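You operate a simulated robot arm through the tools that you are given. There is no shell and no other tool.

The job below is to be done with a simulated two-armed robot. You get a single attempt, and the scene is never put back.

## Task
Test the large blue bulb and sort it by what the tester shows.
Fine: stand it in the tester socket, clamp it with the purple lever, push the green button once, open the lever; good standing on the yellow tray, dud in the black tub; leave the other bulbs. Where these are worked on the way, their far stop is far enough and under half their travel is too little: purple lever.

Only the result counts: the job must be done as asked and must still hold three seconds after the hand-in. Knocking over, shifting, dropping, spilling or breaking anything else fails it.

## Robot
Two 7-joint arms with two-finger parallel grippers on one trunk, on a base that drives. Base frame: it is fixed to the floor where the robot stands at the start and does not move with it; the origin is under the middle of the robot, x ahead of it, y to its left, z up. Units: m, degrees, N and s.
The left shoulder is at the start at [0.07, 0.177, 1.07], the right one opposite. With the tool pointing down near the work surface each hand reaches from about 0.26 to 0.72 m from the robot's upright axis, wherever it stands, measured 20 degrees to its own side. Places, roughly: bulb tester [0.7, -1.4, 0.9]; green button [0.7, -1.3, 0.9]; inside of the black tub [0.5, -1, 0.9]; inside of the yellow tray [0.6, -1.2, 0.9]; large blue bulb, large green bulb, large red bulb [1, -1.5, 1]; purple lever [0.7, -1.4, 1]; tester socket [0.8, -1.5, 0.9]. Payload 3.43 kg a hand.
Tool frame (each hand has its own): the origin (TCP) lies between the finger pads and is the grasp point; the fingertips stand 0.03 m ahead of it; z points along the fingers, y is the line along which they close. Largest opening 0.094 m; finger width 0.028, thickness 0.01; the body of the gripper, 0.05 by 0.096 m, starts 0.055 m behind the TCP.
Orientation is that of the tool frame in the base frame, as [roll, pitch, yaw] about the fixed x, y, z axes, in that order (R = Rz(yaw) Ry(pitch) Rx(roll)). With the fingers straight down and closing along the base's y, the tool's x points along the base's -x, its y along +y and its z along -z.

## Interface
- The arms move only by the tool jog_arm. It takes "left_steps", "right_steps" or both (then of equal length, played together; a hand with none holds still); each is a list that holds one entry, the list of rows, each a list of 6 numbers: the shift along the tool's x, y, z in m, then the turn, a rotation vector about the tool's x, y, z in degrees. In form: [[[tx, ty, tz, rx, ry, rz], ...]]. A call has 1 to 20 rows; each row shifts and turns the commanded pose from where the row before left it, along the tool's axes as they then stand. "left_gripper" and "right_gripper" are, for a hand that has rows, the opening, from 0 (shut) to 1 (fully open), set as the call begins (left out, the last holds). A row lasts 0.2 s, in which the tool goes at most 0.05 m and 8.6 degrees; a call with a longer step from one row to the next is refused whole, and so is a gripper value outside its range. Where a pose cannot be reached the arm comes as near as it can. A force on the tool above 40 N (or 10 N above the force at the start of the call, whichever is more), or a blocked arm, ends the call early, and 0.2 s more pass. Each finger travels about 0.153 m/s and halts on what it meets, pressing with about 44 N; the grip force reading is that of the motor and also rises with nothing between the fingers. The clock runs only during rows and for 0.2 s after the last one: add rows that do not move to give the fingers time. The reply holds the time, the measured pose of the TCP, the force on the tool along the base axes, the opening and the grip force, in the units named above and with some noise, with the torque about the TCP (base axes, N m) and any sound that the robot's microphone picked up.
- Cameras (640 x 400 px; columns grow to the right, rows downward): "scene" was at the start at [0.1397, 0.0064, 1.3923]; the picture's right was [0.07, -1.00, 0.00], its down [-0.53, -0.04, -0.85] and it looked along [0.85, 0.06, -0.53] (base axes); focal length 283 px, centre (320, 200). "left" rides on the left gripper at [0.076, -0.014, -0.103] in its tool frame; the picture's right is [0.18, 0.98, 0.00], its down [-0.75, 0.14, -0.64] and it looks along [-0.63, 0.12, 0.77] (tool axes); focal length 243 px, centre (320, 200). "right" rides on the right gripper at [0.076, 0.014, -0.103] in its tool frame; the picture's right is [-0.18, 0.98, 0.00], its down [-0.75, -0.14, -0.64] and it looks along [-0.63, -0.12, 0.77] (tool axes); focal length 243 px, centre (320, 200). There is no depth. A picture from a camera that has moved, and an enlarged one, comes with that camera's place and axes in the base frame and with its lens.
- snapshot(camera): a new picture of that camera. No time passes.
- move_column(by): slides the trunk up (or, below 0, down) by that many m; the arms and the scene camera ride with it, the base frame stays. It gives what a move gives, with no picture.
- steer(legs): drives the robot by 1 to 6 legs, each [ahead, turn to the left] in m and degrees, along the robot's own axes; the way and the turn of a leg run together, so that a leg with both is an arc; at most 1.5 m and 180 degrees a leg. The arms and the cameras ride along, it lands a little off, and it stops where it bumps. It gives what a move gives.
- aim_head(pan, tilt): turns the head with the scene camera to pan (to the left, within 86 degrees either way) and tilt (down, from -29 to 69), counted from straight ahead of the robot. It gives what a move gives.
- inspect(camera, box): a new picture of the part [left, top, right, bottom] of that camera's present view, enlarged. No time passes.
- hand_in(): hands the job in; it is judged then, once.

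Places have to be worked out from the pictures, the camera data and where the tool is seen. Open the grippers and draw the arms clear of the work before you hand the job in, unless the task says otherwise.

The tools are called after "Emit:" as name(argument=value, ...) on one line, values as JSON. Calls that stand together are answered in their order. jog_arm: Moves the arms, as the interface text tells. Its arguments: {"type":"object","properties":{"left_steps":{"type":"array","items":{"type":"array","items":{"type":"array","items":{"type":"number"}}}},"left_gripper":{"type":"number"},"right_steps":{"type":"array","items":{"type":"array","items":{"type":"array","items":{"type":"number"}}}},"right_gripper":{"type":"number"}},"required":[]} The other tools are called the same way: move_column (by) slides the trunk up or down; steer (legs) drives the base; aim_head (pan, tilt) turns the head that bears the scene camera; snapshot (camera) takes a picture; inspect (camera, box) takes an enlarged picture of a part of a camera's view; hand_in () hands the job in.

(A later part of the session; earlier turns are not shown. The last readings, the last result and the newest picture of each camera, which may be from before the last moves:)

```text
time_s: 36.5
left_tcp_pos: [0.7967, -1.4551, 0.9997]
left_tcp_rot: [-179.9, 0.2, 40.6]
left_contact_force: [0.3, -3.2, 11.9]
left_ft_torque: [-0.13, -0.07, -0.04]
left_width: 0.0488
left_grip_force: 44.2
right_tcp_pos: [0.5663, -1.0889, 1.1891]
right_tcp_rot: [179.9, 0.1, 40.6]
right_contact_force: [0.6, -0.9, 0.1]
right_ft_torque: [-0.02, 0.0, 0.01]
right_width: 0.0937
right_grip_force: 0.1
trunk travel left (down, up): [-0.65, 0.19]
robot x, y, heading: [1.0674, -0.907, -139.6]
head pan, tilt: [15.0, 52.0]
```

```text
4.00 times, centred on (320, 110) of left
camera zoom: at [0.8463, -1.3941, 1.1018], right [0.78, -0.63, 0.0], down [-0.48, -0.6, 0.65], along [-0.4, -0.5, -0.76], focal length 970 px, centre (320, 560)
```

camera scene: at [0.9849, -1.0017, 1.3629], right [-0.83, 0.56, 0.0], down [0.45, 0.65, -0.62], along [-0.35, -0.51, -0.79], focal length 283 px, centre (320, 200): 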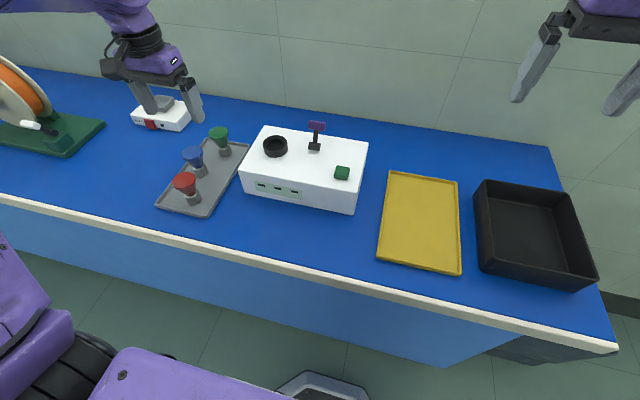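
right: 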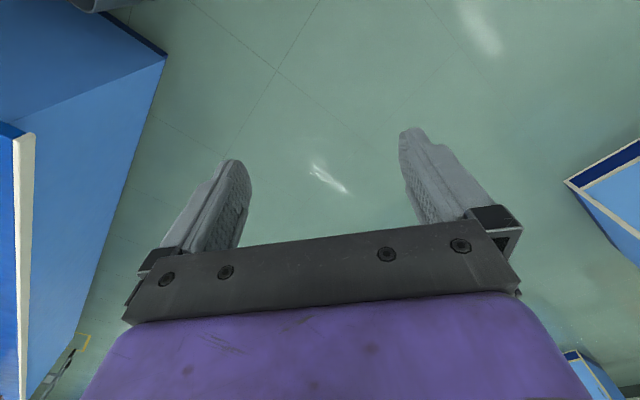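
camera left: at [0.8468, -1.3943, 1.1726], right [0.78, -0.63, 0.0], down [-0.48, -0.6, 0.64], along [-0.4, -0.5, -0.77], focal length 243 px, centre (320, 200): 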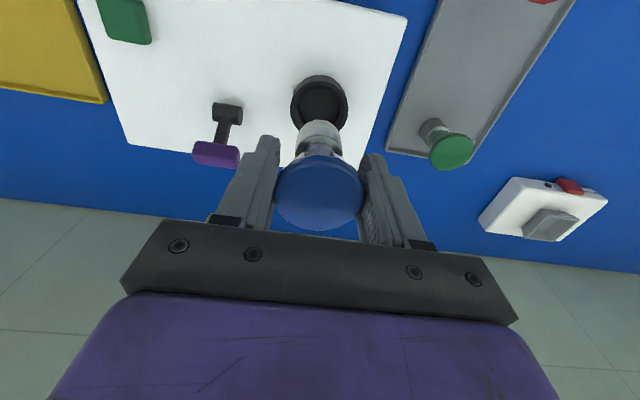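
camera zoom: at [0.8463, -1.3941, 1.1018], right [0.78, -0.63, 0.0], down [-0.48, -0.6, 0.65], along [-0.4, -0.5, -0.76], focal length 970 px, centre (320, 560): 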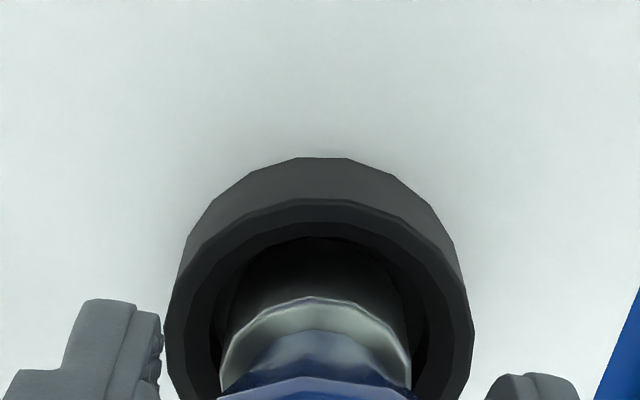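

Contact recurs at the same TCP height (1.000), so that is the socket floor and the bulb is seated. I relieve the downward push and then open the gripper partly to release it.

Emit:
jog_arm(left_steps=[[[0, 0, -0.0035, 0, 0, 0], [0, 0, 0, 0, 0, 0], [0, 0, 0, 0, 0, 0]]])

Emit:
jog_arm(left_steps=[[[0, 0, 0, 0, 0, 0], [0, 0, 0, 0, 0, 0], [0, 0, 0, 0, 0, 0]]], left_gripper=0.7)

Emit:
inspect(camera="scene", box=[240, 110, 320, 170])

Emit:
snapshot(camera="left")

```text
time_s: 37.3
left_tcp_pos: [0.796, -1.4543, 1.0019]
left_tcp_rot: [179.9, 0.0, 40.6]
left_contact_force: [-1.3, -0.1, -0.8]
left_ft_torque: [0.02, -0.02, 0.0]
left_width: 0.0485
left_grip_force: 43.8
right_tcp_pos: [0.5646, -1.0895, 1.1881]
right_tcp_rot: [180.0, 0.0, 40.6]
right_contact_force: [0.4, -0.5, -0.3]
right_ft_torque: [-0.05, 0.02, 0.03]
right_width: 0.094
right_grip_force: 0.1
trunk travel left (down, up): [-0.65, 0.19]
robot x, y, heading: [1.0658, -0.9052, -139.3]
head pan, tilt: [15.0, 52.0]
```

```text
time_s: 38.1
left_tcp_pos: [0.7962, -1.4547, 1.0011]
left_tcp_rot: [-180.0, 0.1, 40.6]
left_contact_force: [0.0, -0.2, 0.0]
left_ft_torque: [0.0, 0.0, 0.03]
left_width: 0.0658
left_grip_force: 0.0
right_tcp_pos: [0.5658, -1.0886, 1.1877]
right_tcp_rot: [-180.0, 0.1, 40.6]
right_contact_force: [0.1, 0.2, -0.9]
right_ft_torque: [-0.01, 0.01, 0.02]
right_width: 0.094
right_grip_force: 0.1
trunk travel left (down, up): [-0.65, 0.19]
robot x, y, heading: [1.0636, -0.9033, -139.6]
head pan, tilt: [15.0, 52.0]
```

```text
6.67 times, centred on (280, 140) of scene
camera zoom: at [0.9852, -1.0025, 1.3629], right [-0.83, 0.56, 0.0], down [0.44, 0.65, -0.62], along [-0.35, -0.51, -0.79], focal length 1887 px, centre (587, 600)
```

zoom: 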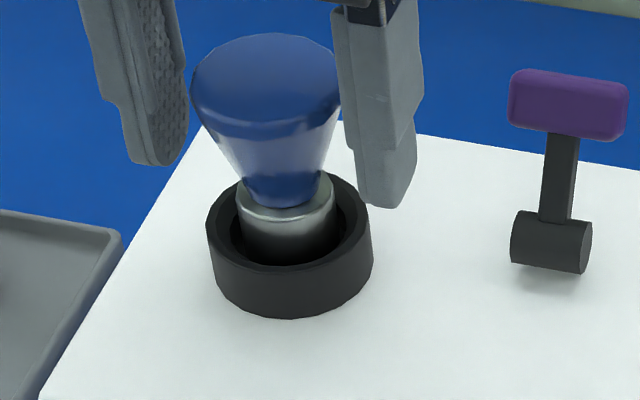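

```text
taken
camera left: at [0.8459, -1.3947, 1.1043], right [0.78, -0.63, 0.0], down [-0.48, -0.6, 0.64], along [-0.4, -0.5, -0.77], focal length 243 px, centre (320, 200)
```

left: 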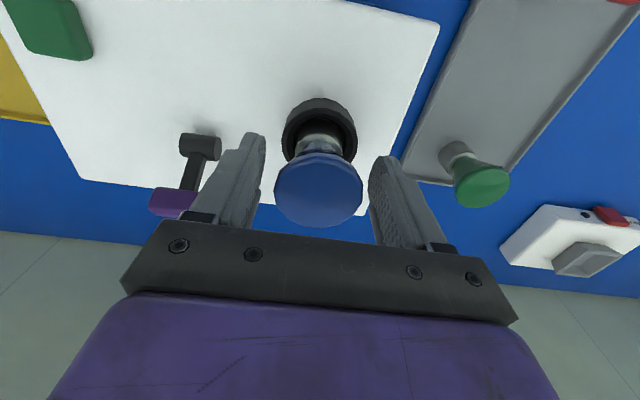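

The bulb stands free in the socket. I raise the hand clear of it, then hover over the purple lever with the gripper partly open.

Emit:
jog_arm(left_steps=[[[0, 0, -0.01, 0, 0, 0], [0, 0, -0.03, 0, 0, 0], [0, 0, -0.04, 0, 0, 0], [0, 0, -0.02, 0, 0, 0], [-0.0097, -0.0214, 0, 0, 0, 0], [-0.0097, -0.0214, 0, 0, 0, 0], [-0.0097, -0.0214, 0, 0, 0, 0], [-0.0098, -0.0214, 0, 0, 0, 0], [0, 0, 0, 0, 0, 0]]])

Emit:
snapshot(camera="left")

Emit:
inspect(camera="scene", box=[220, 60, 380, 180])

```text
time_s: 40.1
left_tcp_pos: [0.7102, -1.4158, 1.1017]
left_tcp_rot: [-179.9, 0.0, 40.6]
left_contact_force: [-0.1, -0.5, -0.8]
left_ft_torque: [-0.02, -0.01, -0.02]
left_width: 0.0655
left_grip_force: 0.1
right_tcp_pos: [0.5665, -1.0887, 1.1875]
right_tcp_rot: [-179.9, 0.1, 40.6]
right_contact_force: [-0.2, -0.2, -0.2]
right_ft_torque: [0.0, 0.0, 0.02]
right_width: 0.094
right_grip_force: 0.1
trunk travel left (down, up): [-0.65, 0.19]
robot x, y, heading: [1.0645, -0.9066, -139.5]
head pan, tilt: [15.0, 52.0]
```

```text
taken
camera left: at [0.7614, -1.355, 1.2038], right [0.78, -0.63, 0.0], down [-0.48, -0.6, 0.64], along [-0.4, -0.5, -0.77], focal length 243 px, centre (320, 200)
```

left: 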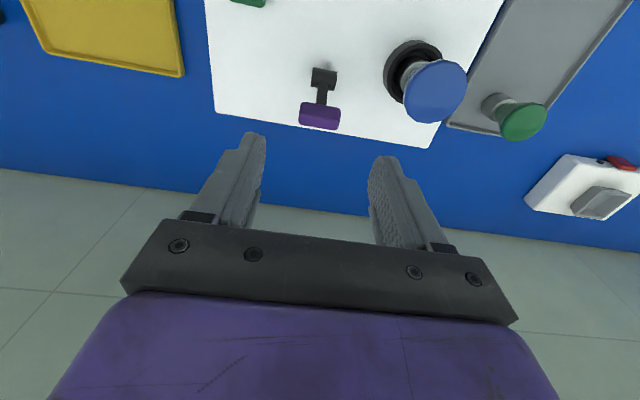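

```text
3.33 times, centred on (300, 120) of scene
camera zoom: at [0.9859, -1.0027, 1.3629], right [-0.83, 0.56, 0.0], down [0.44, 0.65, -0.62], along [-0.35, -0.51, -0.79], focal length 943 px, centre (387, 467)
```

zoom: 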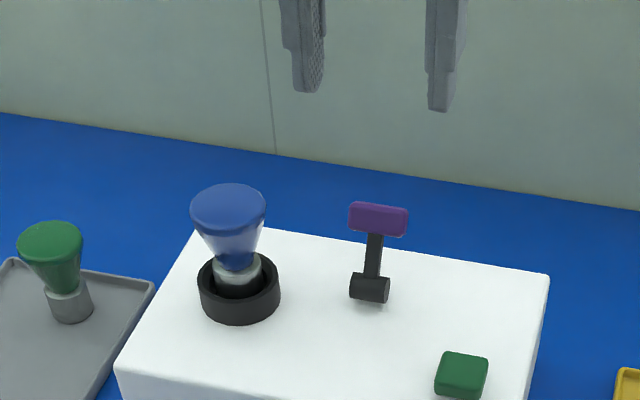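

The handle is centred laterally between the fingers and about 3 mm farther from the robot. I lower the open fingers around it.

Emit:
jog_arm(left_steps=[[[-0.003, 0, 0.03, 0, 0, 0], [0, 0, 0.03, 0, 0, 0], [0, 0, 0.02, 0, 0, 0], [0, 0, 0, 0, 0, 0]]])

Emit:
inspect(camera="left", box=[200, 60, 440, 240])

Emit:
inspect(camera="scene", box=[240, 80, 370, 170])

```text
time_s: 41.1
left_tcp_pos: [0.7095, -1.417, 1.0195]
left_tcp_rot: [180.0, 0.0, 40.6]
left_contact_force: [-0.1, -0.8, 0.4]
left_ft_torque: [-0.02, -0.01, 0.0]
left_width: 0.0656
left_grip_force: 0.1
right_tcp_pos: [0.5644, -1.0888, 1.1878]
right_tcp_rot: [-180.0, 0.1, 40.6]
right_contact_force: [0.4, -0.3, 0.3]
right_ft_torque: [0.01, 0.02, -0.02]
right_width: 0.0941
right_grip_force: 0.1
trunk travel left (down, up): [-0.65, 0.19]
robot x, y, heading: [1.0671, -0.9093, -139.3]
head pan, tilt: [15.0, 52.0]
```

```text
2.22 times, centred on (320, 150) of left
camera zoom: at [0.7594, -1.3575, 1.1229], right [0.78, -0.63, 0.0], down [-0.48, -0.6, 0.64], along [-0.4, -0.5, -0.77], focal length 539 px, centre (320, 311)
```

zoom: 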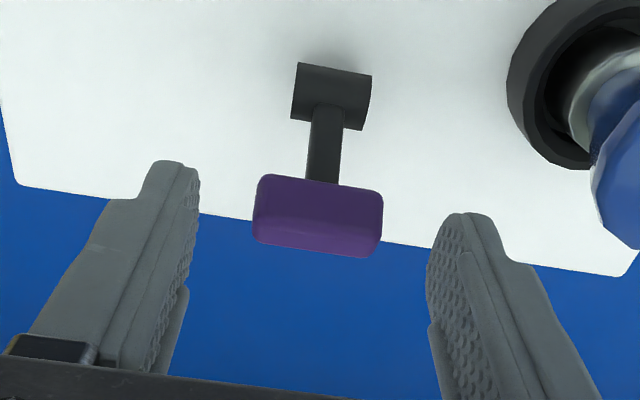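

```text
4.44 times, centred on (305, 125) of scene
camera zoom: at [0.9851, -1.0025, 1.3629], right [-0.83, 0.56, 0.0], down [0.45, 0.65, -0.62], along [-0.35, -0.51, -0.79], focal length 1258 px, centre (387, 533)
```

zoom: 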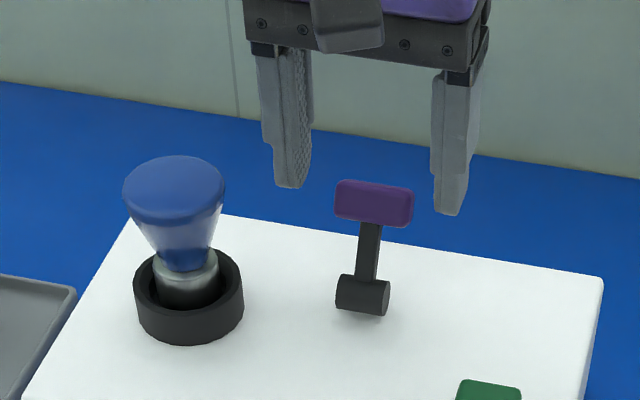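

The handle sits centred between the fingers. I go down about 2 cm more and close on it.

Emit:
jog_arm(left_steps=[[[-0.0015, 0, 0.012, 0, 0, 0], [0, 0, 0.01, 0, 0, 0], [0, 0, 0, 0, 0, 0]]])

Emit:
jog_arm(left_steps=[[[0, 0, 0, 0, 0, 0], [0, 0, 0, 0, 0, 0], [0, 0, 0, 0, 0, 0]]], left_gripper=0.25)

Emit:
inspect(camera="left", box=[200, 60, 440, 240])

Emit:
inspect(camera="scene", box=[240, 80, 370, 170])

```text
time_s: 41.9
left_tcp_pos: [0.7083, -1.4183, 1.0004]
left_tcp_rot: [179.9, 0.1, 40.6]
left_contact_force: [0.2, -0.2, 0.8]
left_ft_torque: [0.02, -0.02, 0.0]
left_width: 0.0657
left_grip_force: 0.1
right_tcp_pos: [0.5661, -1.0888, 1.1865]
right_tcp_rot: [180.0, 0.1, 40.7]
right_contact_force: [0.9, -0.2, 0.2]
right_ft_torque: [0.01, 0.02, 0.01]
right_width: 0.0938
right_grip_force: 0.0
trunk travel left (down, up): [-0.65, 0.19]
robot x, y, heading: [1.064, -0.9042, -139.3]
head pan, tilt: [15.0, 52.0]
```

```text
time_s: 42.7
left_tcp_pos: [0.7098, -1.4182, 0.9998]
left_tcp_rot: [-180.0, 0.0, 40.7]
left_contact_force: [1.3, -2.5, 0.0]
left_ft_torque: [-0.31, -0.24, 0.56]
left_width: 0.0377
left_grip_force: 45.3
right_tcp_pos: [0.5658, -1.09, 1.1874]
right_tcp_rot: [-179.9, 0.1, 40.6]
right_contact_force: [-0.1, -0.1, -0.7]
right_ft_torque: [-0.01, -0.01, 0.01]
right_width: 0.0938
right_grip_force: 0.1
trunk travel left (down, up): [-0.65, 0.19]
robot x, y, heading: [1.0677, -0.9054, -139.6]
head pan, tilt: [15.0, 52.0]
```

```text
2.22 times, centred on (320, 150) of left
camera zoom: at [0.7589, -1.3581, 1.1016], right [0.78, -0.63, 0.0], down [-0.48, -0.6, 0.64], along [-0.4, -0.5, -0.77], focal length 539 px, centre (320, 311)
```

zoom: 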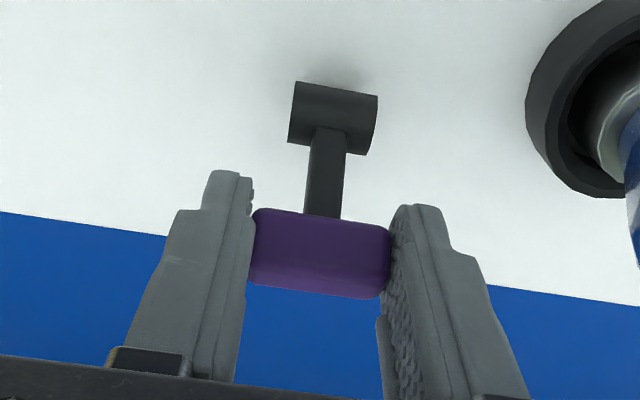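

```text
4.44 times, centred on (305, 125) of scene
camera zoom: at [0.9855, -1.0032, 1.3629], right [-0.83, 0.56, 0.0], down [0.44, 0.65, -0.62], along [-0.35, -0.51, -0.79], focal length 1258 px, centre (387, 533)
```

zoom: 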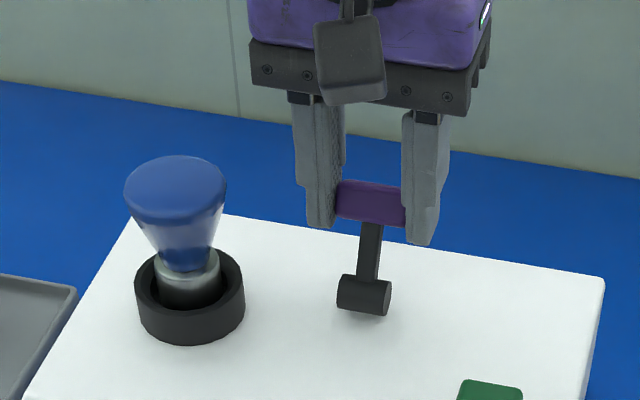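

The lever handle is gripped (0.0377 m wide), with its hinge axis parallel to the closing direction, so it can pivot between the pads. I pull it toward the robot along its arc, first to about 20 degrees past vertical.

Emit:
jog_arm(left_steps=[[[0.0043, 0, -0.0014, 0, 0, 0], [0.0043, 0, -0.001, 0, 0, 0], [0.0041, 0, -0.0005, 0, 0, 0], [0.0041, 0, -0.0002, 0, 0, 0], [0.0041, 0, 0.0002, 0, 0, 0], [0.0041, 0, 0.0005, 0, 0, 0], [0.004, 0, 0.0008, 0, 0, 0], [0.0039, 0, 0.0013, 0, 0, 0], [0, 0, 0, 0, 0, 0]]])

Emit:
inspect(camera="scene", box=[240, 80, 370, 170])

Emit:
inspect(camera="left", box=[200, 60, 440, 240])

```text
time_s: 44.7
left_tcp_pos: [0.7314, -1.3989, 1.0013]
left_tcp_rot: [-179.9, 0.3, 40.6]
left_contact_force: [-14.0, -20.7, 23.2]
left_ft_torque: [-1.44, 1.01, -0.05]
left_width: 0.0378
left_grip_force: 45.2
right_tcp_pos: [0.5652, -1.0906, 1.1868]
right_tcp_rot: [-179.9, 0.1, 40.6]
right_contact_force: [-0.9, 0.2, -0.3]
right_ft_torque: [-0.01, 0.01, -0.04]
right_width: 0.094
right_grip_force: 0.2
trunk travel left (down, up): [-0.65, 0.19]
robot x, y, heading: [1.0689, -0.9085, -139.1]
head pan, tilt: [15.0, 52.0]
```

```text
4.44 times, centred on (305, 125) of scene
camera zoom: at [0.9841, -1.0043, 1.3629], right [-0.83, 0.56, 0.0], down [0.45, 0.65, -0.61], along [-0.35, -0.51, -0.79], focal length 1258 px, centre (387, 533)
```

zoom: 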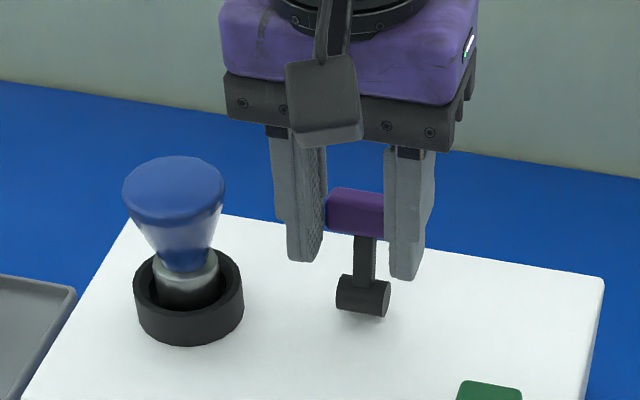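

```text
2.22 times, centred on (320, 150) of left
camera zoom: at [0.7814, -1.3388, 1.1041], right [0.78, -0.63, 0.0], down [-0.48, -0.6, 0.65], along [-0.41, -0.5, -0.76], focal length 539 px, centre (320, 311)
```

zoom: 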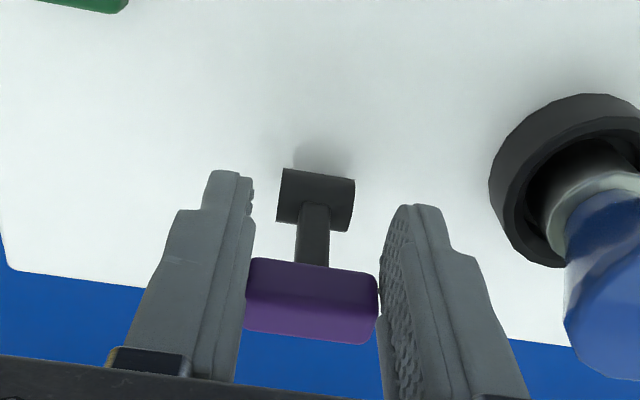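

The handle lagged: the lever turned only about 13 degrees and the pads slid over it with about 24 N of resistance. I open the fingers to see where the lever rests.

Emit:
jog_arm(left_steps=[[[0, 0, 0, 0, 0, 0], [0, 0, 0, 0, 0, 0], [0, 0, 0, 0, 0, 0]]], left_gripper=0.7)

Emit:
inspect(camera="left", box=[200, 60, 440, 240])

Emit:
inspect(camera="scene", box=[240, 80, 370, 170])

```text
time_s: 45.5
left_tcp_pos: [0.7333, -1.3968, 0.9997]
left_tcp_rot: [180.0, 0.1, 40.6]
left_contact_force: [0.4, 0.1, -0.3]
left_ft_torque: [0.01, -0.01, -0.02]
left_width: 0.066
left_grip_force: 0.0
right_tcp_pos: [0.5651, -1.0886, 1.1875]
right_tcp_rot: [180.0, 0.0, 40.5]
right_contact_force: [0.9, 0.6, -0.4]
right_ft_torque: [0.02, 0.0, 0.02]
right_width: 0.094
right_grip_force: 0.1
trunk travel left (down, up): [-0.65, 0.19]
robot x, y, heading: [1.0657, -0.9083, -139.4]
head pan, tilt: [15.0, 52.0]
```

```text
2.22 times, centred on (320, 150) of left
camera zoom: at [0.7828, -1.3365, 1.1031], right [0.78, -0.63, 0.0], down [-0.48, -0.6, 0.64], along [-0.4, -0.5, -0.77], focal length 539 px, centre (320, 311)
```

zoom: 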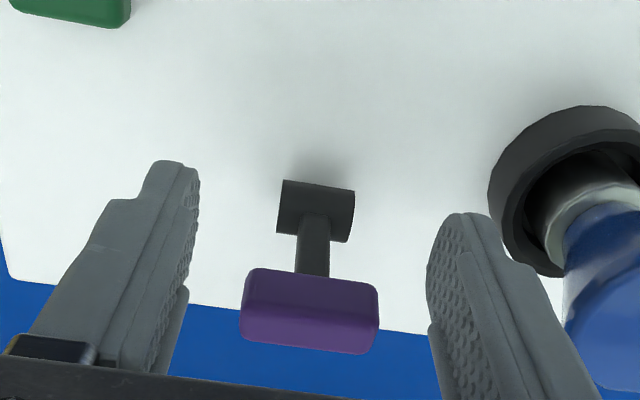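

```text
4.44 times, centred on (305, 125) of scene
camera zoom: at [0.9853, -1.0022, 1.3629], right [-0.83, 0.56, 0.0], down [0.45, 0.65, -0.62], along [-0.35, -0.51, -0.79], focal length 1258 px, centre (387, 533)
```

zoom: 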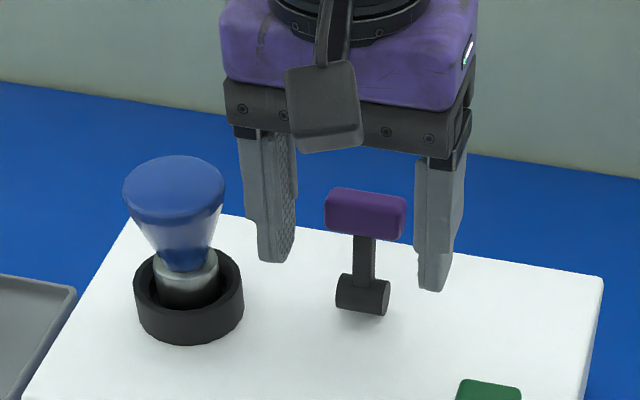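

The lever stays put about 8 degrees short of vertical, held by friction and not sprung back. I'll push it from behind with closed fingers instead: raise, close, and move behind the handle on the wall side.

Emit:
jog_arm(left_steps=[[[0, 0, -0.025, 0, 0, 0], [0, 0, -0.03, 0, 0, 0], [0, 0, 0, 0, 0, 0]]])

Emit:
jog_arm(left_steps=[[[-0.02, -0.0005, 0, 0, 0, 0], [-0.02, -0.0005, 0, 0, 0, 0], [-0.016, -0.0005, 0, 0, 0, 0], [0, 0, 0, 0, 0, 0], [0, 0, 0, 0, 0, 0]]], left_gripper=0.0)

Emit:
snapshot(camera="left")

Emit:
inspect(camera="scene", box=[240, 60, 370, 170])

```text
time_s: 46.3
left_tcp_pos: [0.7323, -1.3976, 1.0561]
left_tcp_rot: [179.9, 0.0, 40.7]
left_contact_force: [0.2, -0.2, -0.3]
left_ft_torque: [-0.06, 0.0, 0.01]
left_width: 0.0657
left_grip_force: 0.0
right_tcp_pos: [0.5653, -1.0894, 1.1875]
right_tcp_rot: [180.0, 0.1, 40.7]
right_contact_force: [-0.4, -0.7, -0.3]
right_ft_torque: [0.02, 0.01, 0.0]
right_width: 0.0942
right_grip_force: 0.0
trunk travel left (down, up): [-0.65, 0.19]
robot x, y, heading: [1.0641, -0.9097, -139.6]
head pan, tilt: [15.0, 52.0]
```

```text
time_s: 47.5
left_tcp_pos: [0.6887, -1.4332, 1.0552]
left_tcp_rot: [180.0, 0.0, 40.7]
left_contact_force: [0.4, 0.6, -0.2]
left_ft_torque: [0.01, -0.02, 0.03]
left_width: 0.0
left_grip_force: 32.4
right_tcp_pos: [0.5644, -1.0888, 1.1868]
right_tcp_rot: [180.0, 0.2, 40.6]
right_contact_force: [-0.1, -0.7, -0.7]
right_ft_torque: [0.0, 0.0, -0.01]
right_width: 0.0942
right_grip_force: 0.2
trunk travel left (down, up): [-0.65, 0.19]
robot x, y, heading: [1.0691, -0.904, -139.4]
head pan, tilt: [15.0, 52.0]
```

```text
taken
camera left: at [0.7383, -1.3722, 1.1583], right [0.78, -0.63, 0.0], down [-0.48, -0.6, 0.64], along [-0.4, -0.5, -0.77], focal length 243 px, centre (320, 200)
```

left: 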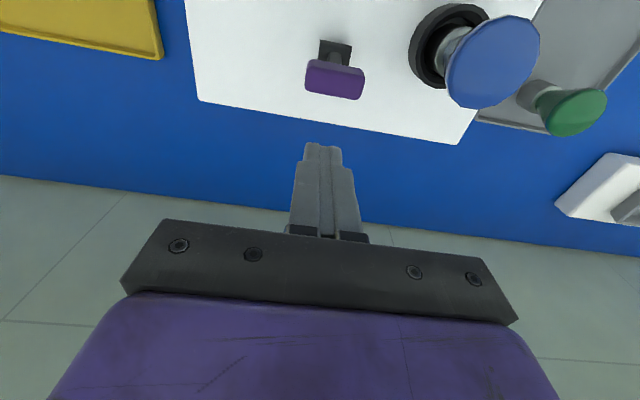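

```text
3.64 times, centred on (305, 115) of scene
camera zoom: at [0.9851, -1.0026, 1.3629], right [-0.83, 0.56, 0.0], down [0.45, 0.65, -0.62], along [-0.35, -0.51, -0.79], focal length 1029 px, centre (374, 509)
```

zoom: 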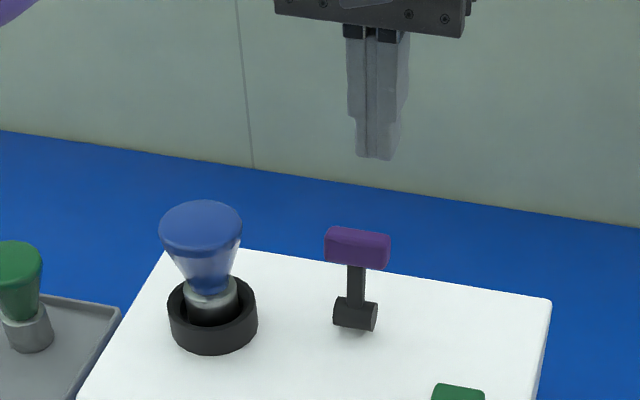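

The closed fingers are about 37 mm behind the handle. I shift 3 mm to line up and lower the fingertips to about z 0.967, behind the handle.

Emit:
jog_arm(left_steps=[[[0, 0.003, 0.02, 0, 0, 0], [0, 0, 0.02, 0, 0, 0], [0, 0, 0.018, 0, 0, 0], [0, 0, 0, 0, 0, 0]]])

Emit:
inspect(camera="left", box=[200, 60, 440, 240])

Emit:
inspect(camera="scene", box=[240, 80, 370, 170])

```text
time_s: 48.5
left_tcp_pos: [0.6902, -1.435, 0.9962]
left_tcp_rot: [180.0, 0.0, 40.6]
left_contact_force: [0.2, 0.0, 0.6]
left_ft_torque: [0.0, 0.0, 0.0]
left_width: 0.0
left_grip_force: 32.6
right_tcp_pos: [0.5653, -1.0899, 1.1885]
right_tcp_rot: [-180.0, 0.0, 40.6]
right_contact_force: [0.2, -0.8, -1.2]
right_ft_torque: [0.02, 0.0, -0.01]
right_width: 0.0943
right_grip_force: 0.1
trunk travel left (down, up): [-0.65, 0.19]
robot x, y, heading: [1.063, -0.9098, -139.9]
head pan, tilt: [15.0, 52.0]
```

```text
2.22 times, centred on (320, 150) of left
camera zoom: at [0.7395, -1.3744, 1.0992], right [0.78, -0.63, 0.0], down [-0.48, -0.6, 0.64], along [-0.4, -0.5, -0.77], focal length 539 px, centre (320, 311)
```

zoom: 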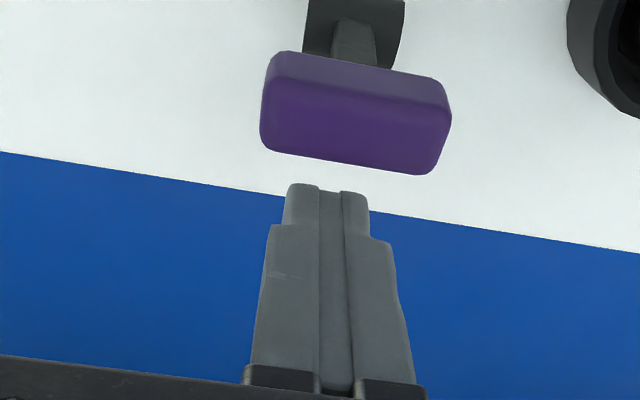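

```text
4.44 times, centred on (305, 125) of scene
camera zoom: at [0.9852, -1.0026, 1.3629], right [-0.83, 0.56, 0.0], down [0.44, 0.65, -0.62], along [-0.35, -0.51, -0.79], focal length 1258 px, centre (387, 533)
```

zoom: 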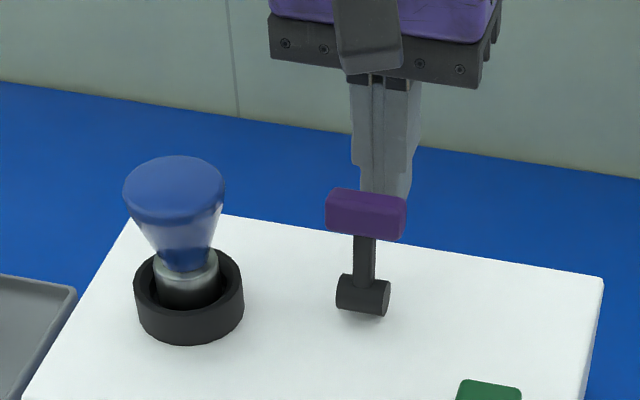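

The fingers are behind and centred on the handle. I push toward the robot in small steps and watch the force.

Emit:
jog_arm(left_steps=[[[0.006, 0, 0, 0, 0, 0], [0.005, 0, 0, 0, 0, 0], [0.004, 0, 0, 0, 0, 0], [0.004, 0, 0, 0, 0, 0], [0.004, 0, 0, 0, 0, 0], [0.004, 0, 0, 0, 0, 0], [0.004, 0, 0, 0, 0, 0], [0, 0, 0, 0, 0, 0]]])

Emit:
inspect(camera="left", box=[200, 60, 440, 240])

Emit:
inspect(camera="scene", box=[240, 80, 370, 170])

```text
time_s: 50.3
left_tcp_pos: [0.7151, -1.4147, 0.9972]
left_tcp_rot: [-180.0, 0.0, 40.5]
left_contact_force: [0.2, -0.7, -0.5]
left_ft_torque: [-0.04, 0.04, 0.02]
left_width: 0.0
left_grip_force: 33.6
right_tcp_pos: [0.566, -1.088, 1.1881]
right_tcp_rot: [-180.0, 0.0, 40.6]
right_contact_force: [-0.6, -0.3, -0.3]
right_ft_torque: [0.01, 0.0, -0.02]
right_width: 0.0938
right_grip_force: 0.1
trunk travel left (down, up): [-0.65, 0.19]
robot x, y, heading: [1.0662, -0.9064, -139.3]
head pan, tilt: [15.0, 52.0]
```

```text
2.22 times, centred on (320, 150) of left
camera zoom: at [0.765, -1.3544, 1.1002], right [0.78, -0.63, 0.0], down [-0.48, -0.6, 0.64], along [-0.4, -0.5, -0.77], focal length 539 px, centre (320, 311)
```

zoom: 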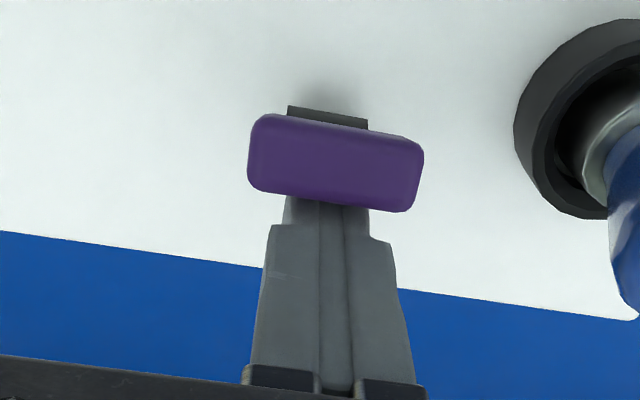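

```text
4.44 times, centred on (305, 125) of scene
camera zoom: at [0.9851, -1.0027, 1.3629], right [-0.83, 0.56, 0.0], down [0.45, 0.65, -0.62], along [-0.35, -0.51, -0.79], focal length 1258 px, centre (387, 533)
```

zoom: 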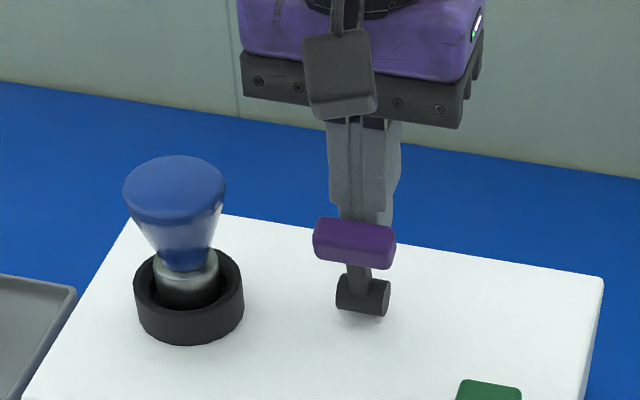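

The lever moves freely, now about 15 degrees past vertical. I keep pushing along the arc, lowering slightly.

Emit:
jog_arm(left_steps=[[[0.004, 0, 0, 0, 0, 0], [0.004, 0, 0, 0, 0, 0], [0.004, 0, 0.001, 0, 0, 0], [0.004, 0, 0.001, 0, 0, 0], [0.004, 0, 0.001, 0, 0, 0], [0, 0, 0, 0, 0, 0]]])

Emit:
inspect(camera="left", box=[200, 60, 440, 240])

Emit:
inspect(camera="scene", box=[240, 80, 370, 170])

```text
time_s: 51.3
left_tcp_pos: [0.7215, -1.4089, 1.0001]
left_tcp_rot: [-179.8, 1.2, 40.8]
left_contact_force: [-9.6, -9.6, 1.5]
left_ft_torque: [-0.31, 0.33, 0.02]
left_width: 0.0
left_grip_force: 33.3
right_tcp_pos: [0.5664, -1.0895, 1.1869]
right_tcp_rot: [179.9, 0.2, 40.5]
right_contact_force: [-1.0, 0.0, 0.1]
right_ft_torque: [-0.01, 0.01, 0.0]
right_width: 0.0941
right_grip_force: 0.0
trunk travel left (down, up): [-0.65, 0.19]
robot x, y, heading: [1.0666, -0.911, -139.4]
head pan, tilt: [15.0, 52.0]
stopped in row 4 (left hand): the force on the tool passed its limit at 45 N (the readings are from after the stop); the commanded pose is now the measured one
```

```text
2.22 times, centred on (320, 150) of left
camera zoom: at [0.7724, -1.3473, 1.1007], right [0.78, -0.62, -0.01], down [-0.47, -0.59, 0.66], along [-0.41, -0.51, -0.75], focal length 539 px, centre (320, 311)
```

zoom: 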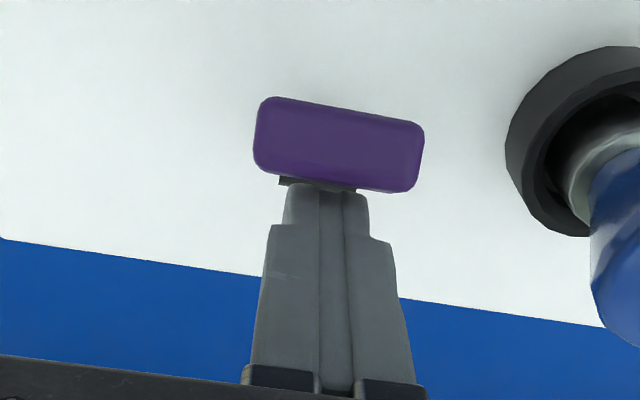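

```text
4.44 times, centred on (305, 125) of scene
camera zoom: at [0.9835, -1.0038, 1.3625], right [-0.82, 0.57, 0.0], down [0.45, 0.65, -0.61], along [-0.35, -0.51, -0.79], focal length 1258 px, centre (387, 533)
```

zoom: 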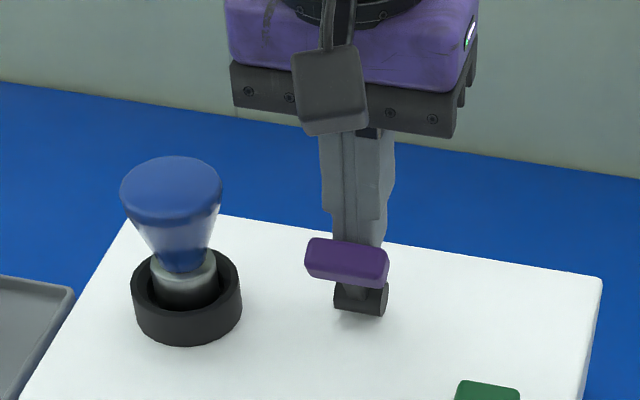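

The push met a firm stop at 45 N while the lever itself had moved nearly free before, so this should be its far stop, at roughly 28 degrees past vertical. I back the fingers off and rise, then check that the lever stays there.

Emit:
jog_arm(left_steps=[[[-0.01, 0, 0, 0, 0, 0], [-0.015, 0, -0.005, 0, -1.2, 0], [-0.01, 0, -0.03, 0, 0, 0], [0, 0, -0.04, 0, 0, 0], [0, 0, -0.03, 0, 0, 0], [0, 0, 0, 0, 0, 0]]])

Emit:
snapshot(camera="left")

Emit:
inspect(camera="scene", box=[230, 100, 390, 220])

```text
time_s: 52.7
left_tcp_pos: [0.6996, -1.4293, 1.1058]
left_tcp_rot: [-179.9, 2.1, 40.9]
left_contact_force: [-0.1, 1.0, -0.9]
left_ft_torque: [0.02, 0.02, -0.02]
left_width: 0.0
left_grip_force: 32.7
right_tcp_pos: [0.5653, -1.0897, 1.1877]
right_tcp_rot: [-179.9, 0.1, 40.5]
right_contact_force: [0.1, 1.3, 0.0]
right_ft_torque: [0.02, -0.01, -0.01]
right_width: 0.0938
right_grip_force: 0.1
trunk travel left (down, up): [-0.65, 0.19]
robot x, y, heading: [1.0642, -0.9079, -139.3]
head pan, tilt: [15.0, 52.0]
```

```text
taken
camera left: at [0.7521, -1.3661, 1.2053], right [0.78, -0.62, -0.01], down [-0.46, -0.58, 0.67], along [-0.42, -0.52, -0.74], focal length 243 px, centre (320, 200)
```

left: 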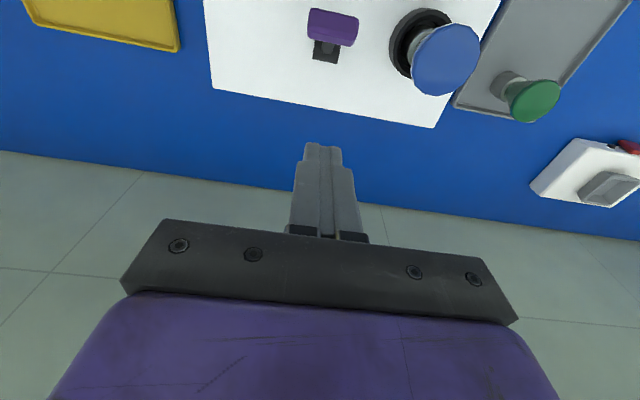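

```text
3.33 times, centred on (310, 160) of scene
camera zoom: at [0.9846, -1.0031, 1.3629], right [-0.83, 0.57, 0.0], down [0.45, 0.65, -0.62], along [-0.35, -0.51, -0.79], focal length 943 px, centre (353, 333)
```

zoom: 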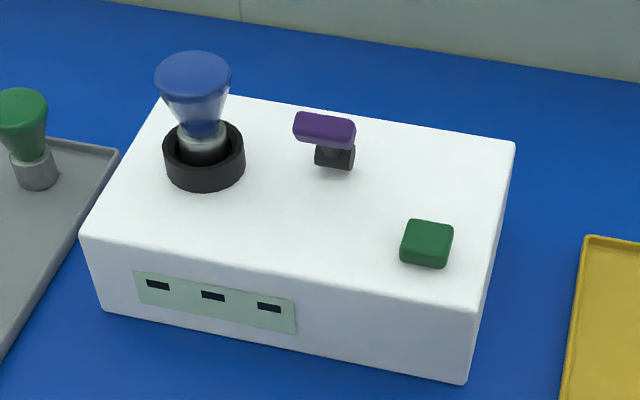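

The lever stays in the forward (clamped) position and the bulb stands upright in the socket. I level the tool and move the closed fingers over the green button.

Emit:
jog_arm(left_steps=[[[0, 0, 0, 0, 2.1, 0], [0.019, -0.0154, 0, 0, 0, 0], [0.019, -0.0154, 0, 0, 0, 0], [0.019, -0.0154, 0, 0, 0, 0], [0.019, -0.0154, 0, 0, 0, 0], [0.019, -0.0154, 0, 0, 0, 0], [0, 0, 0, 0, 0, 0]]])

Emit:
snapshot(camera="left")

Emit:
snapshot(camera="scene")

```text
time_s: 54.3
left_tcp_pos: [0.7212, -1.3092, 1.1044]
left_tcp_rot: [-179.9, 0.1, 40.8]
left_contact_force: [-0.4, -0.7, 0.4]
left_ft_torque: [0.02, 0.02, 0.0]
left_width: 0.0001
left_grip_force: 33.6
right_tcp_pos: [0.5646, -1.0906, 1.1871]
right_tcp_rot: [179.9, 0.2, 40.4]
right_contact_force: [-0.5, -1.5, -1.3]
right_ft_torque: [0.02, -0.02, -0.02]
right_width: 0.094
right_grip_force: 0.1
trunk travel left (down, up): [-0.65, 0.19]
robot x, y, heading: [1.065, -0.9051, -139.6]
head pan, tilt: [15.0, 52.0]
```

```text
taken
camera left: at [0.7714, -1.2485, 1.2072], right [0.78, -0.62, 0.0], down [-0.48, -0.6, 0.64], along [-0.4, -0.5, -0.77], focal length 243 px, centre (320, 200)
```

left: 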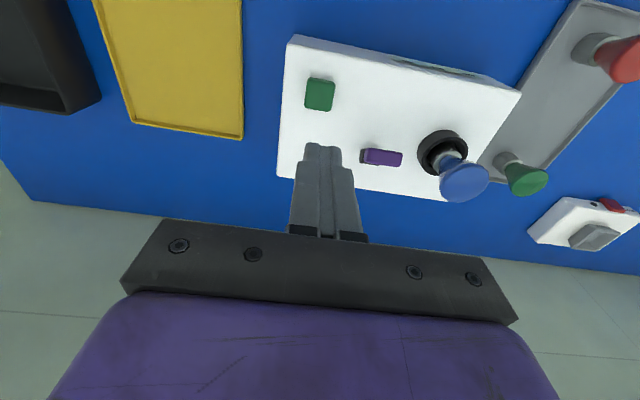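

```text
taken
camera scene: at [0.9844, -1.0036, 1.3628], right [-0.83, 0.56, 0.0], down [0.45, 0.65, -0.62], along [-0.35, -0.51, -0.79], focal length 283 px, centre (320, 200)
```

scene: 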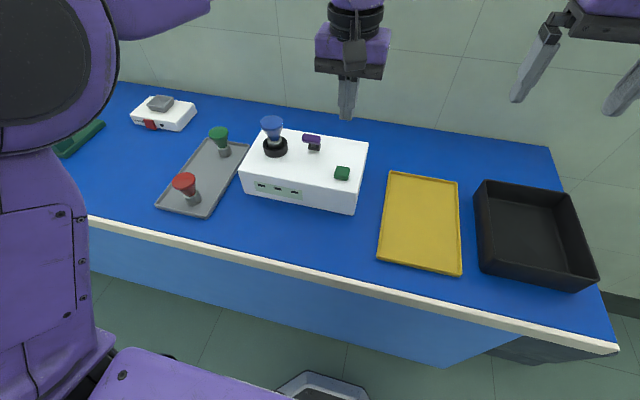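

The button is directly under the fingertips. Before pressing, I look closely at the indicator panel so I can compare it afterwards.

Emit:
inspect(camera="scene", box=[245, 165, 325, 215])

Emit:
jog_arm(left_steps=[[[0, 0, 0.04, 0, 0, 0], [0, 0, 0.04, 0, 0, 0], [0, 0, 0.035, 0, 0, 0], [0, 0, 0, 0, 0, 0]]])

Emit:
inspect(camera="left", box=[200, 60, 440, 240])

Emit:
inspect(camera="scene", box=[230, 100, 390, 220])

```text
8.00 times, centred on (285, 190) of scene
camera zoom: at [0.9844, -1.0036, 1.3628], right [-0.83, 0.56, 0.0], down [0.45, 0.65, -0.62], along [-0.35, -0.51, -0.79], focal length 2264 px, centre (600, 280)
```

zoom: 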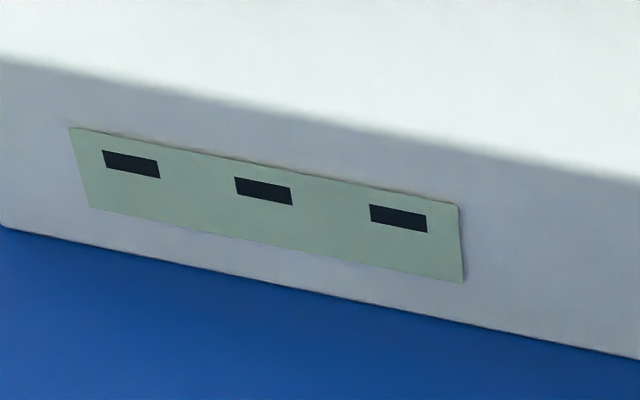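

```text
time_s: 55.3
left_tcp_pos: [0.7226, -1.3083, 0.9901]
left_tcp_rot: [-179.9, 0.1, 40.8]
left_contact_force: [-0.7, 0.3, 0.1]
left_ft_torque: [-0.01, -0.02, 0.02]
left_width: 0.0
left_grip_force: 32.7
right_tcp_pos: [0.5658, -1.0883, 1.1879]
right_tcp_rot: [-180.0, 0.1, 40.5]
right_contact_force: [-1.2, 0.6, 0.0]
right_ft_torque: [0.0, 0.01, -0.01]
right_width: 0.094
right_grip_force: 0.1
trunk travel left (down, up): [-0.65, 0.19]
robot x, y, heading: [1.0686, -0.9103, -139.3]
head pan, tilt: [15.0, 52.0]
```

```text
2.22 times, centred on (320, 150) of left
camera zoom: at [0.772, -1.2476, 1.094], right [0.78, -0.62, 0.0], down [-0.48, -0.6, 0.64], along [-0.4, -0.5, -0.77], focal length 539 px, centre (320, 311)
```

zoom: 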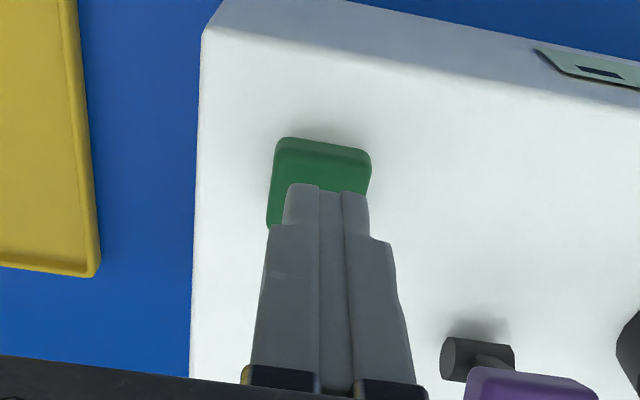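

```text
3.33 times, centred on (310, 160) of scene
camera zoom: at [0.985, -1.0027, 1.3629], right [-0.83, 0.56, 0.0], down [0.45, 0.65, -0.62], along [-0.35, -0.51, -0.79], focal length 943 px, centre (353, 333)
```

zoom: 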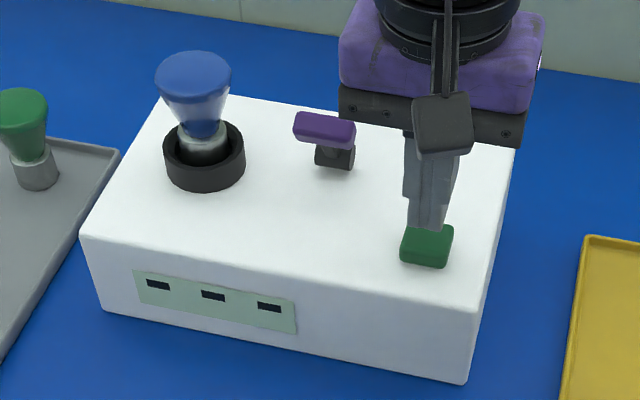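

The panel shows three dark windows and the fingertips are about 15 mm above the button. I press gently in small steps.

Emit:
jog_arm(left_steps=[[[0, 0, 0.006, 0, 0, 0], [0, 0, 0.004, 0, 0, 0], [0, 0, 0.003, 0, 0, 0], [0, 0, 0.002, 0, 0, 0], [0, 0, 0.002, 0, 0, 0]]])

Emit:
inspect(camera="scene", box=[230, 100, 390, 220])

```text
time_s: 56.5
left_tcp_pos: [0.7207, -1.3076, 0.9745]
left_tcp_rot: [-179.9, 0.1, 40.8]
left_contact_force: [-0.7, -0.3, 1.7]
left_ft_torque: [-0.02, -0.03, -0.01]
left_width: 0.0
left_grip_force: 32.6
right_tcp_pos: [0.5652, -1.0894, 1.1873]
right_tcp_rot: [179.9, 0.1, 40.5]
right_contact_force: [-0.6, 0.4, 0.1]
right_ft_torque: [0.03, 0.03, 0.03]
right_width: 0.0941
right_grip_force: 0.0
trunk travel left (down, up): [-0.65, 0.19]
robot x, y, heading: [1.0645, -0.9079, -139.5]
head pan, tilt: [15.0, 52.0]
```

```text
3.33 times, centred on (310, 160) of scene
camera zoom: at [0.9847, -1.0029, 1.3629], right [-0.83, 0.56, 0.0], down [0.45, 0.65, -0.62], along [-0.35, -0.51, -0.79], focal length 943 px, centre (353, 333)
```

zoom: 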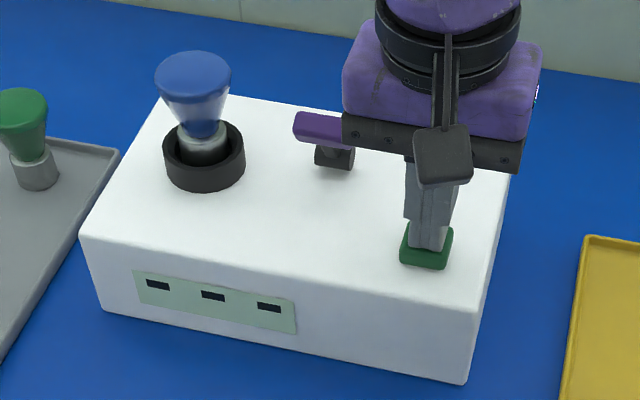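

Contact has just begun (about 1.7 N). I continue pressing a few millimetres more.

Emit:
jog_arm(left_steps=[[[0, 0, 0.0015, 0, 0, 0], [0, 0, 0.0015, 0, 0, 0], [0, 0, 0.0015, 0, 0, 0], [0, 0, 0.0015, 0, 0, 0]]])

Emit:
inspect(camera="scene", box=[230, 100, 390, 220])

```text
time_s: 57.5
left_tcp_pos: [0.72, -1.3075, 0.9671]
left_tcp_rot: [-179.7, 0.2, 40.7]
left_contact_force: [1.3, -1.5, 8.6]
left_ft_torque: [-0.01, -0.06, -0.08]
left_width: 0.0
left_grip_force: 32.6
right_tcp_pos: [0.5664, -1.0896, 1.1876]
right_tcp_rot: [-180.0, 0.2, 40.5]
right_contact_force: [1.4, 0.0, -0.5]
right_ft_torque: [-0.01, 0.02, 0.02]
right_width: 0.0938
right_grip_force: 0.0
trunk travel left (down, up): [-0.65, 0.19]
robot x, y, heading: [1.0649, -0.9059, -139.5]
head pan, tilt: [15.0, 52.0]
heard: click
```

```text
3.33 times, centred on (310, 160) of scene
camera zoom: at [0.9858, -1.0021, 1.3632], right [-0.83, 0.56, 0.0], down [0.44, 0.65, -0.62], along [-0.35, -0.51, -0.79], focal length 943 px, centre (353, 333)
```

zoom: 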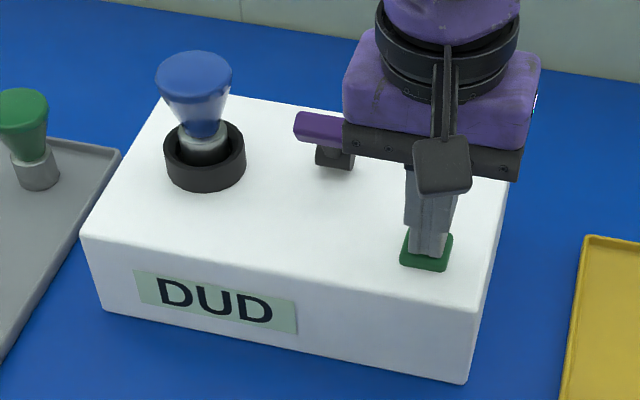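

A click was heard and the display reads "DUD". I lift the fingers straight off the button.

Emit:
jog_arm(left_steps=[[[0, 0, -0.01, 0, 0, 0], [0, 0, -0.03, 0, 0, 0], [0, 0, -0.04, 0, 0, 0], [0, 0, -0.03, 0, 0, 0], [0, 0, 0, 0, 0, 0]]])

Emit:
snapshot(camera="left")

Emit:
inspect(camera="scene", box=[230, 100, 390, 220])

```text
time_s: 58.7
left_tcp_pos: [0.7204, -1.3066, 1.0757]
left_tcp_rot: [-179.9, 0.1, 40.9]
left_contact_force: [0.1, 0.1, -0.5]
left_ft_torque: [-0.01, 0.01, 0.02]
left_width: 0.0
left_grip_force: 32.9
right_tcp_pos: [0.5651, -1.0894, 1.1887]
right_tcp_rot: [-179.9, 0.1, 40.5]
right_contact_force: [-0.7, -1.2, 0.3]
right_ft_torque: [0.05, -0.03, -0.01]
right_width: 0.0939
right_grip_force: 0.0
trunk travel left (down, up): [-0.65, 0.19]
robot x, y, heading: [1.0662, -0.9072, -139.7]
head pan, tilt: [15.0, 52.0]
```

```text
taken
camera left: at [0.7701, -1.2468, 1.1795], right [0.78, -0.62, 0.0], down [-0.48, -0.6, 0.64], along [-0.4, -0.5, -0.77], focal length 243 px, centre (320, 200)
```

left: 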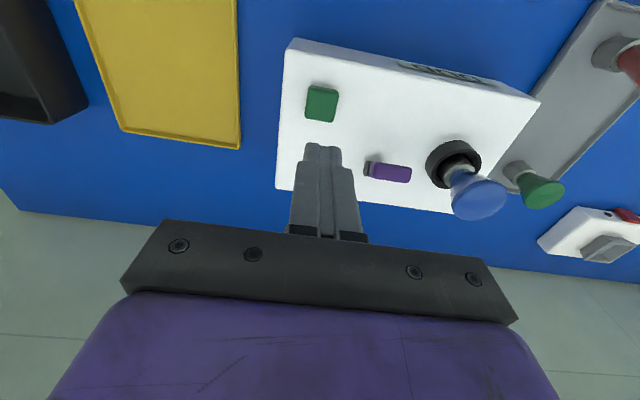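

```text
3.33 times, centred on (310, 160) of scene
camera zoom: at [0.9845, -1.003, 1.3629], right [-0.82, 0.57, 0.0], down [0.45, 0.65, -0.62], along [-0.35, -0.51, -0.79], focal length 943 px, centre (353, 333)
```

zoom: 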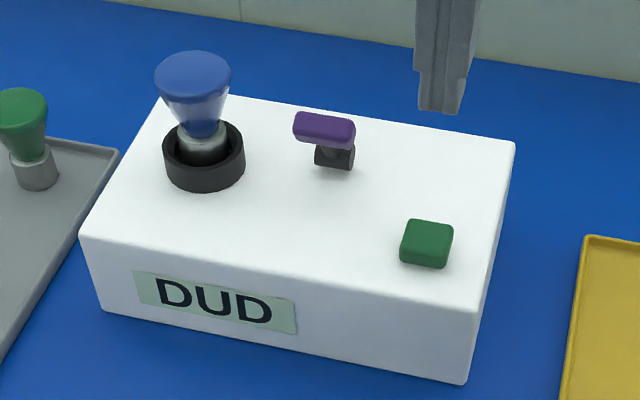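

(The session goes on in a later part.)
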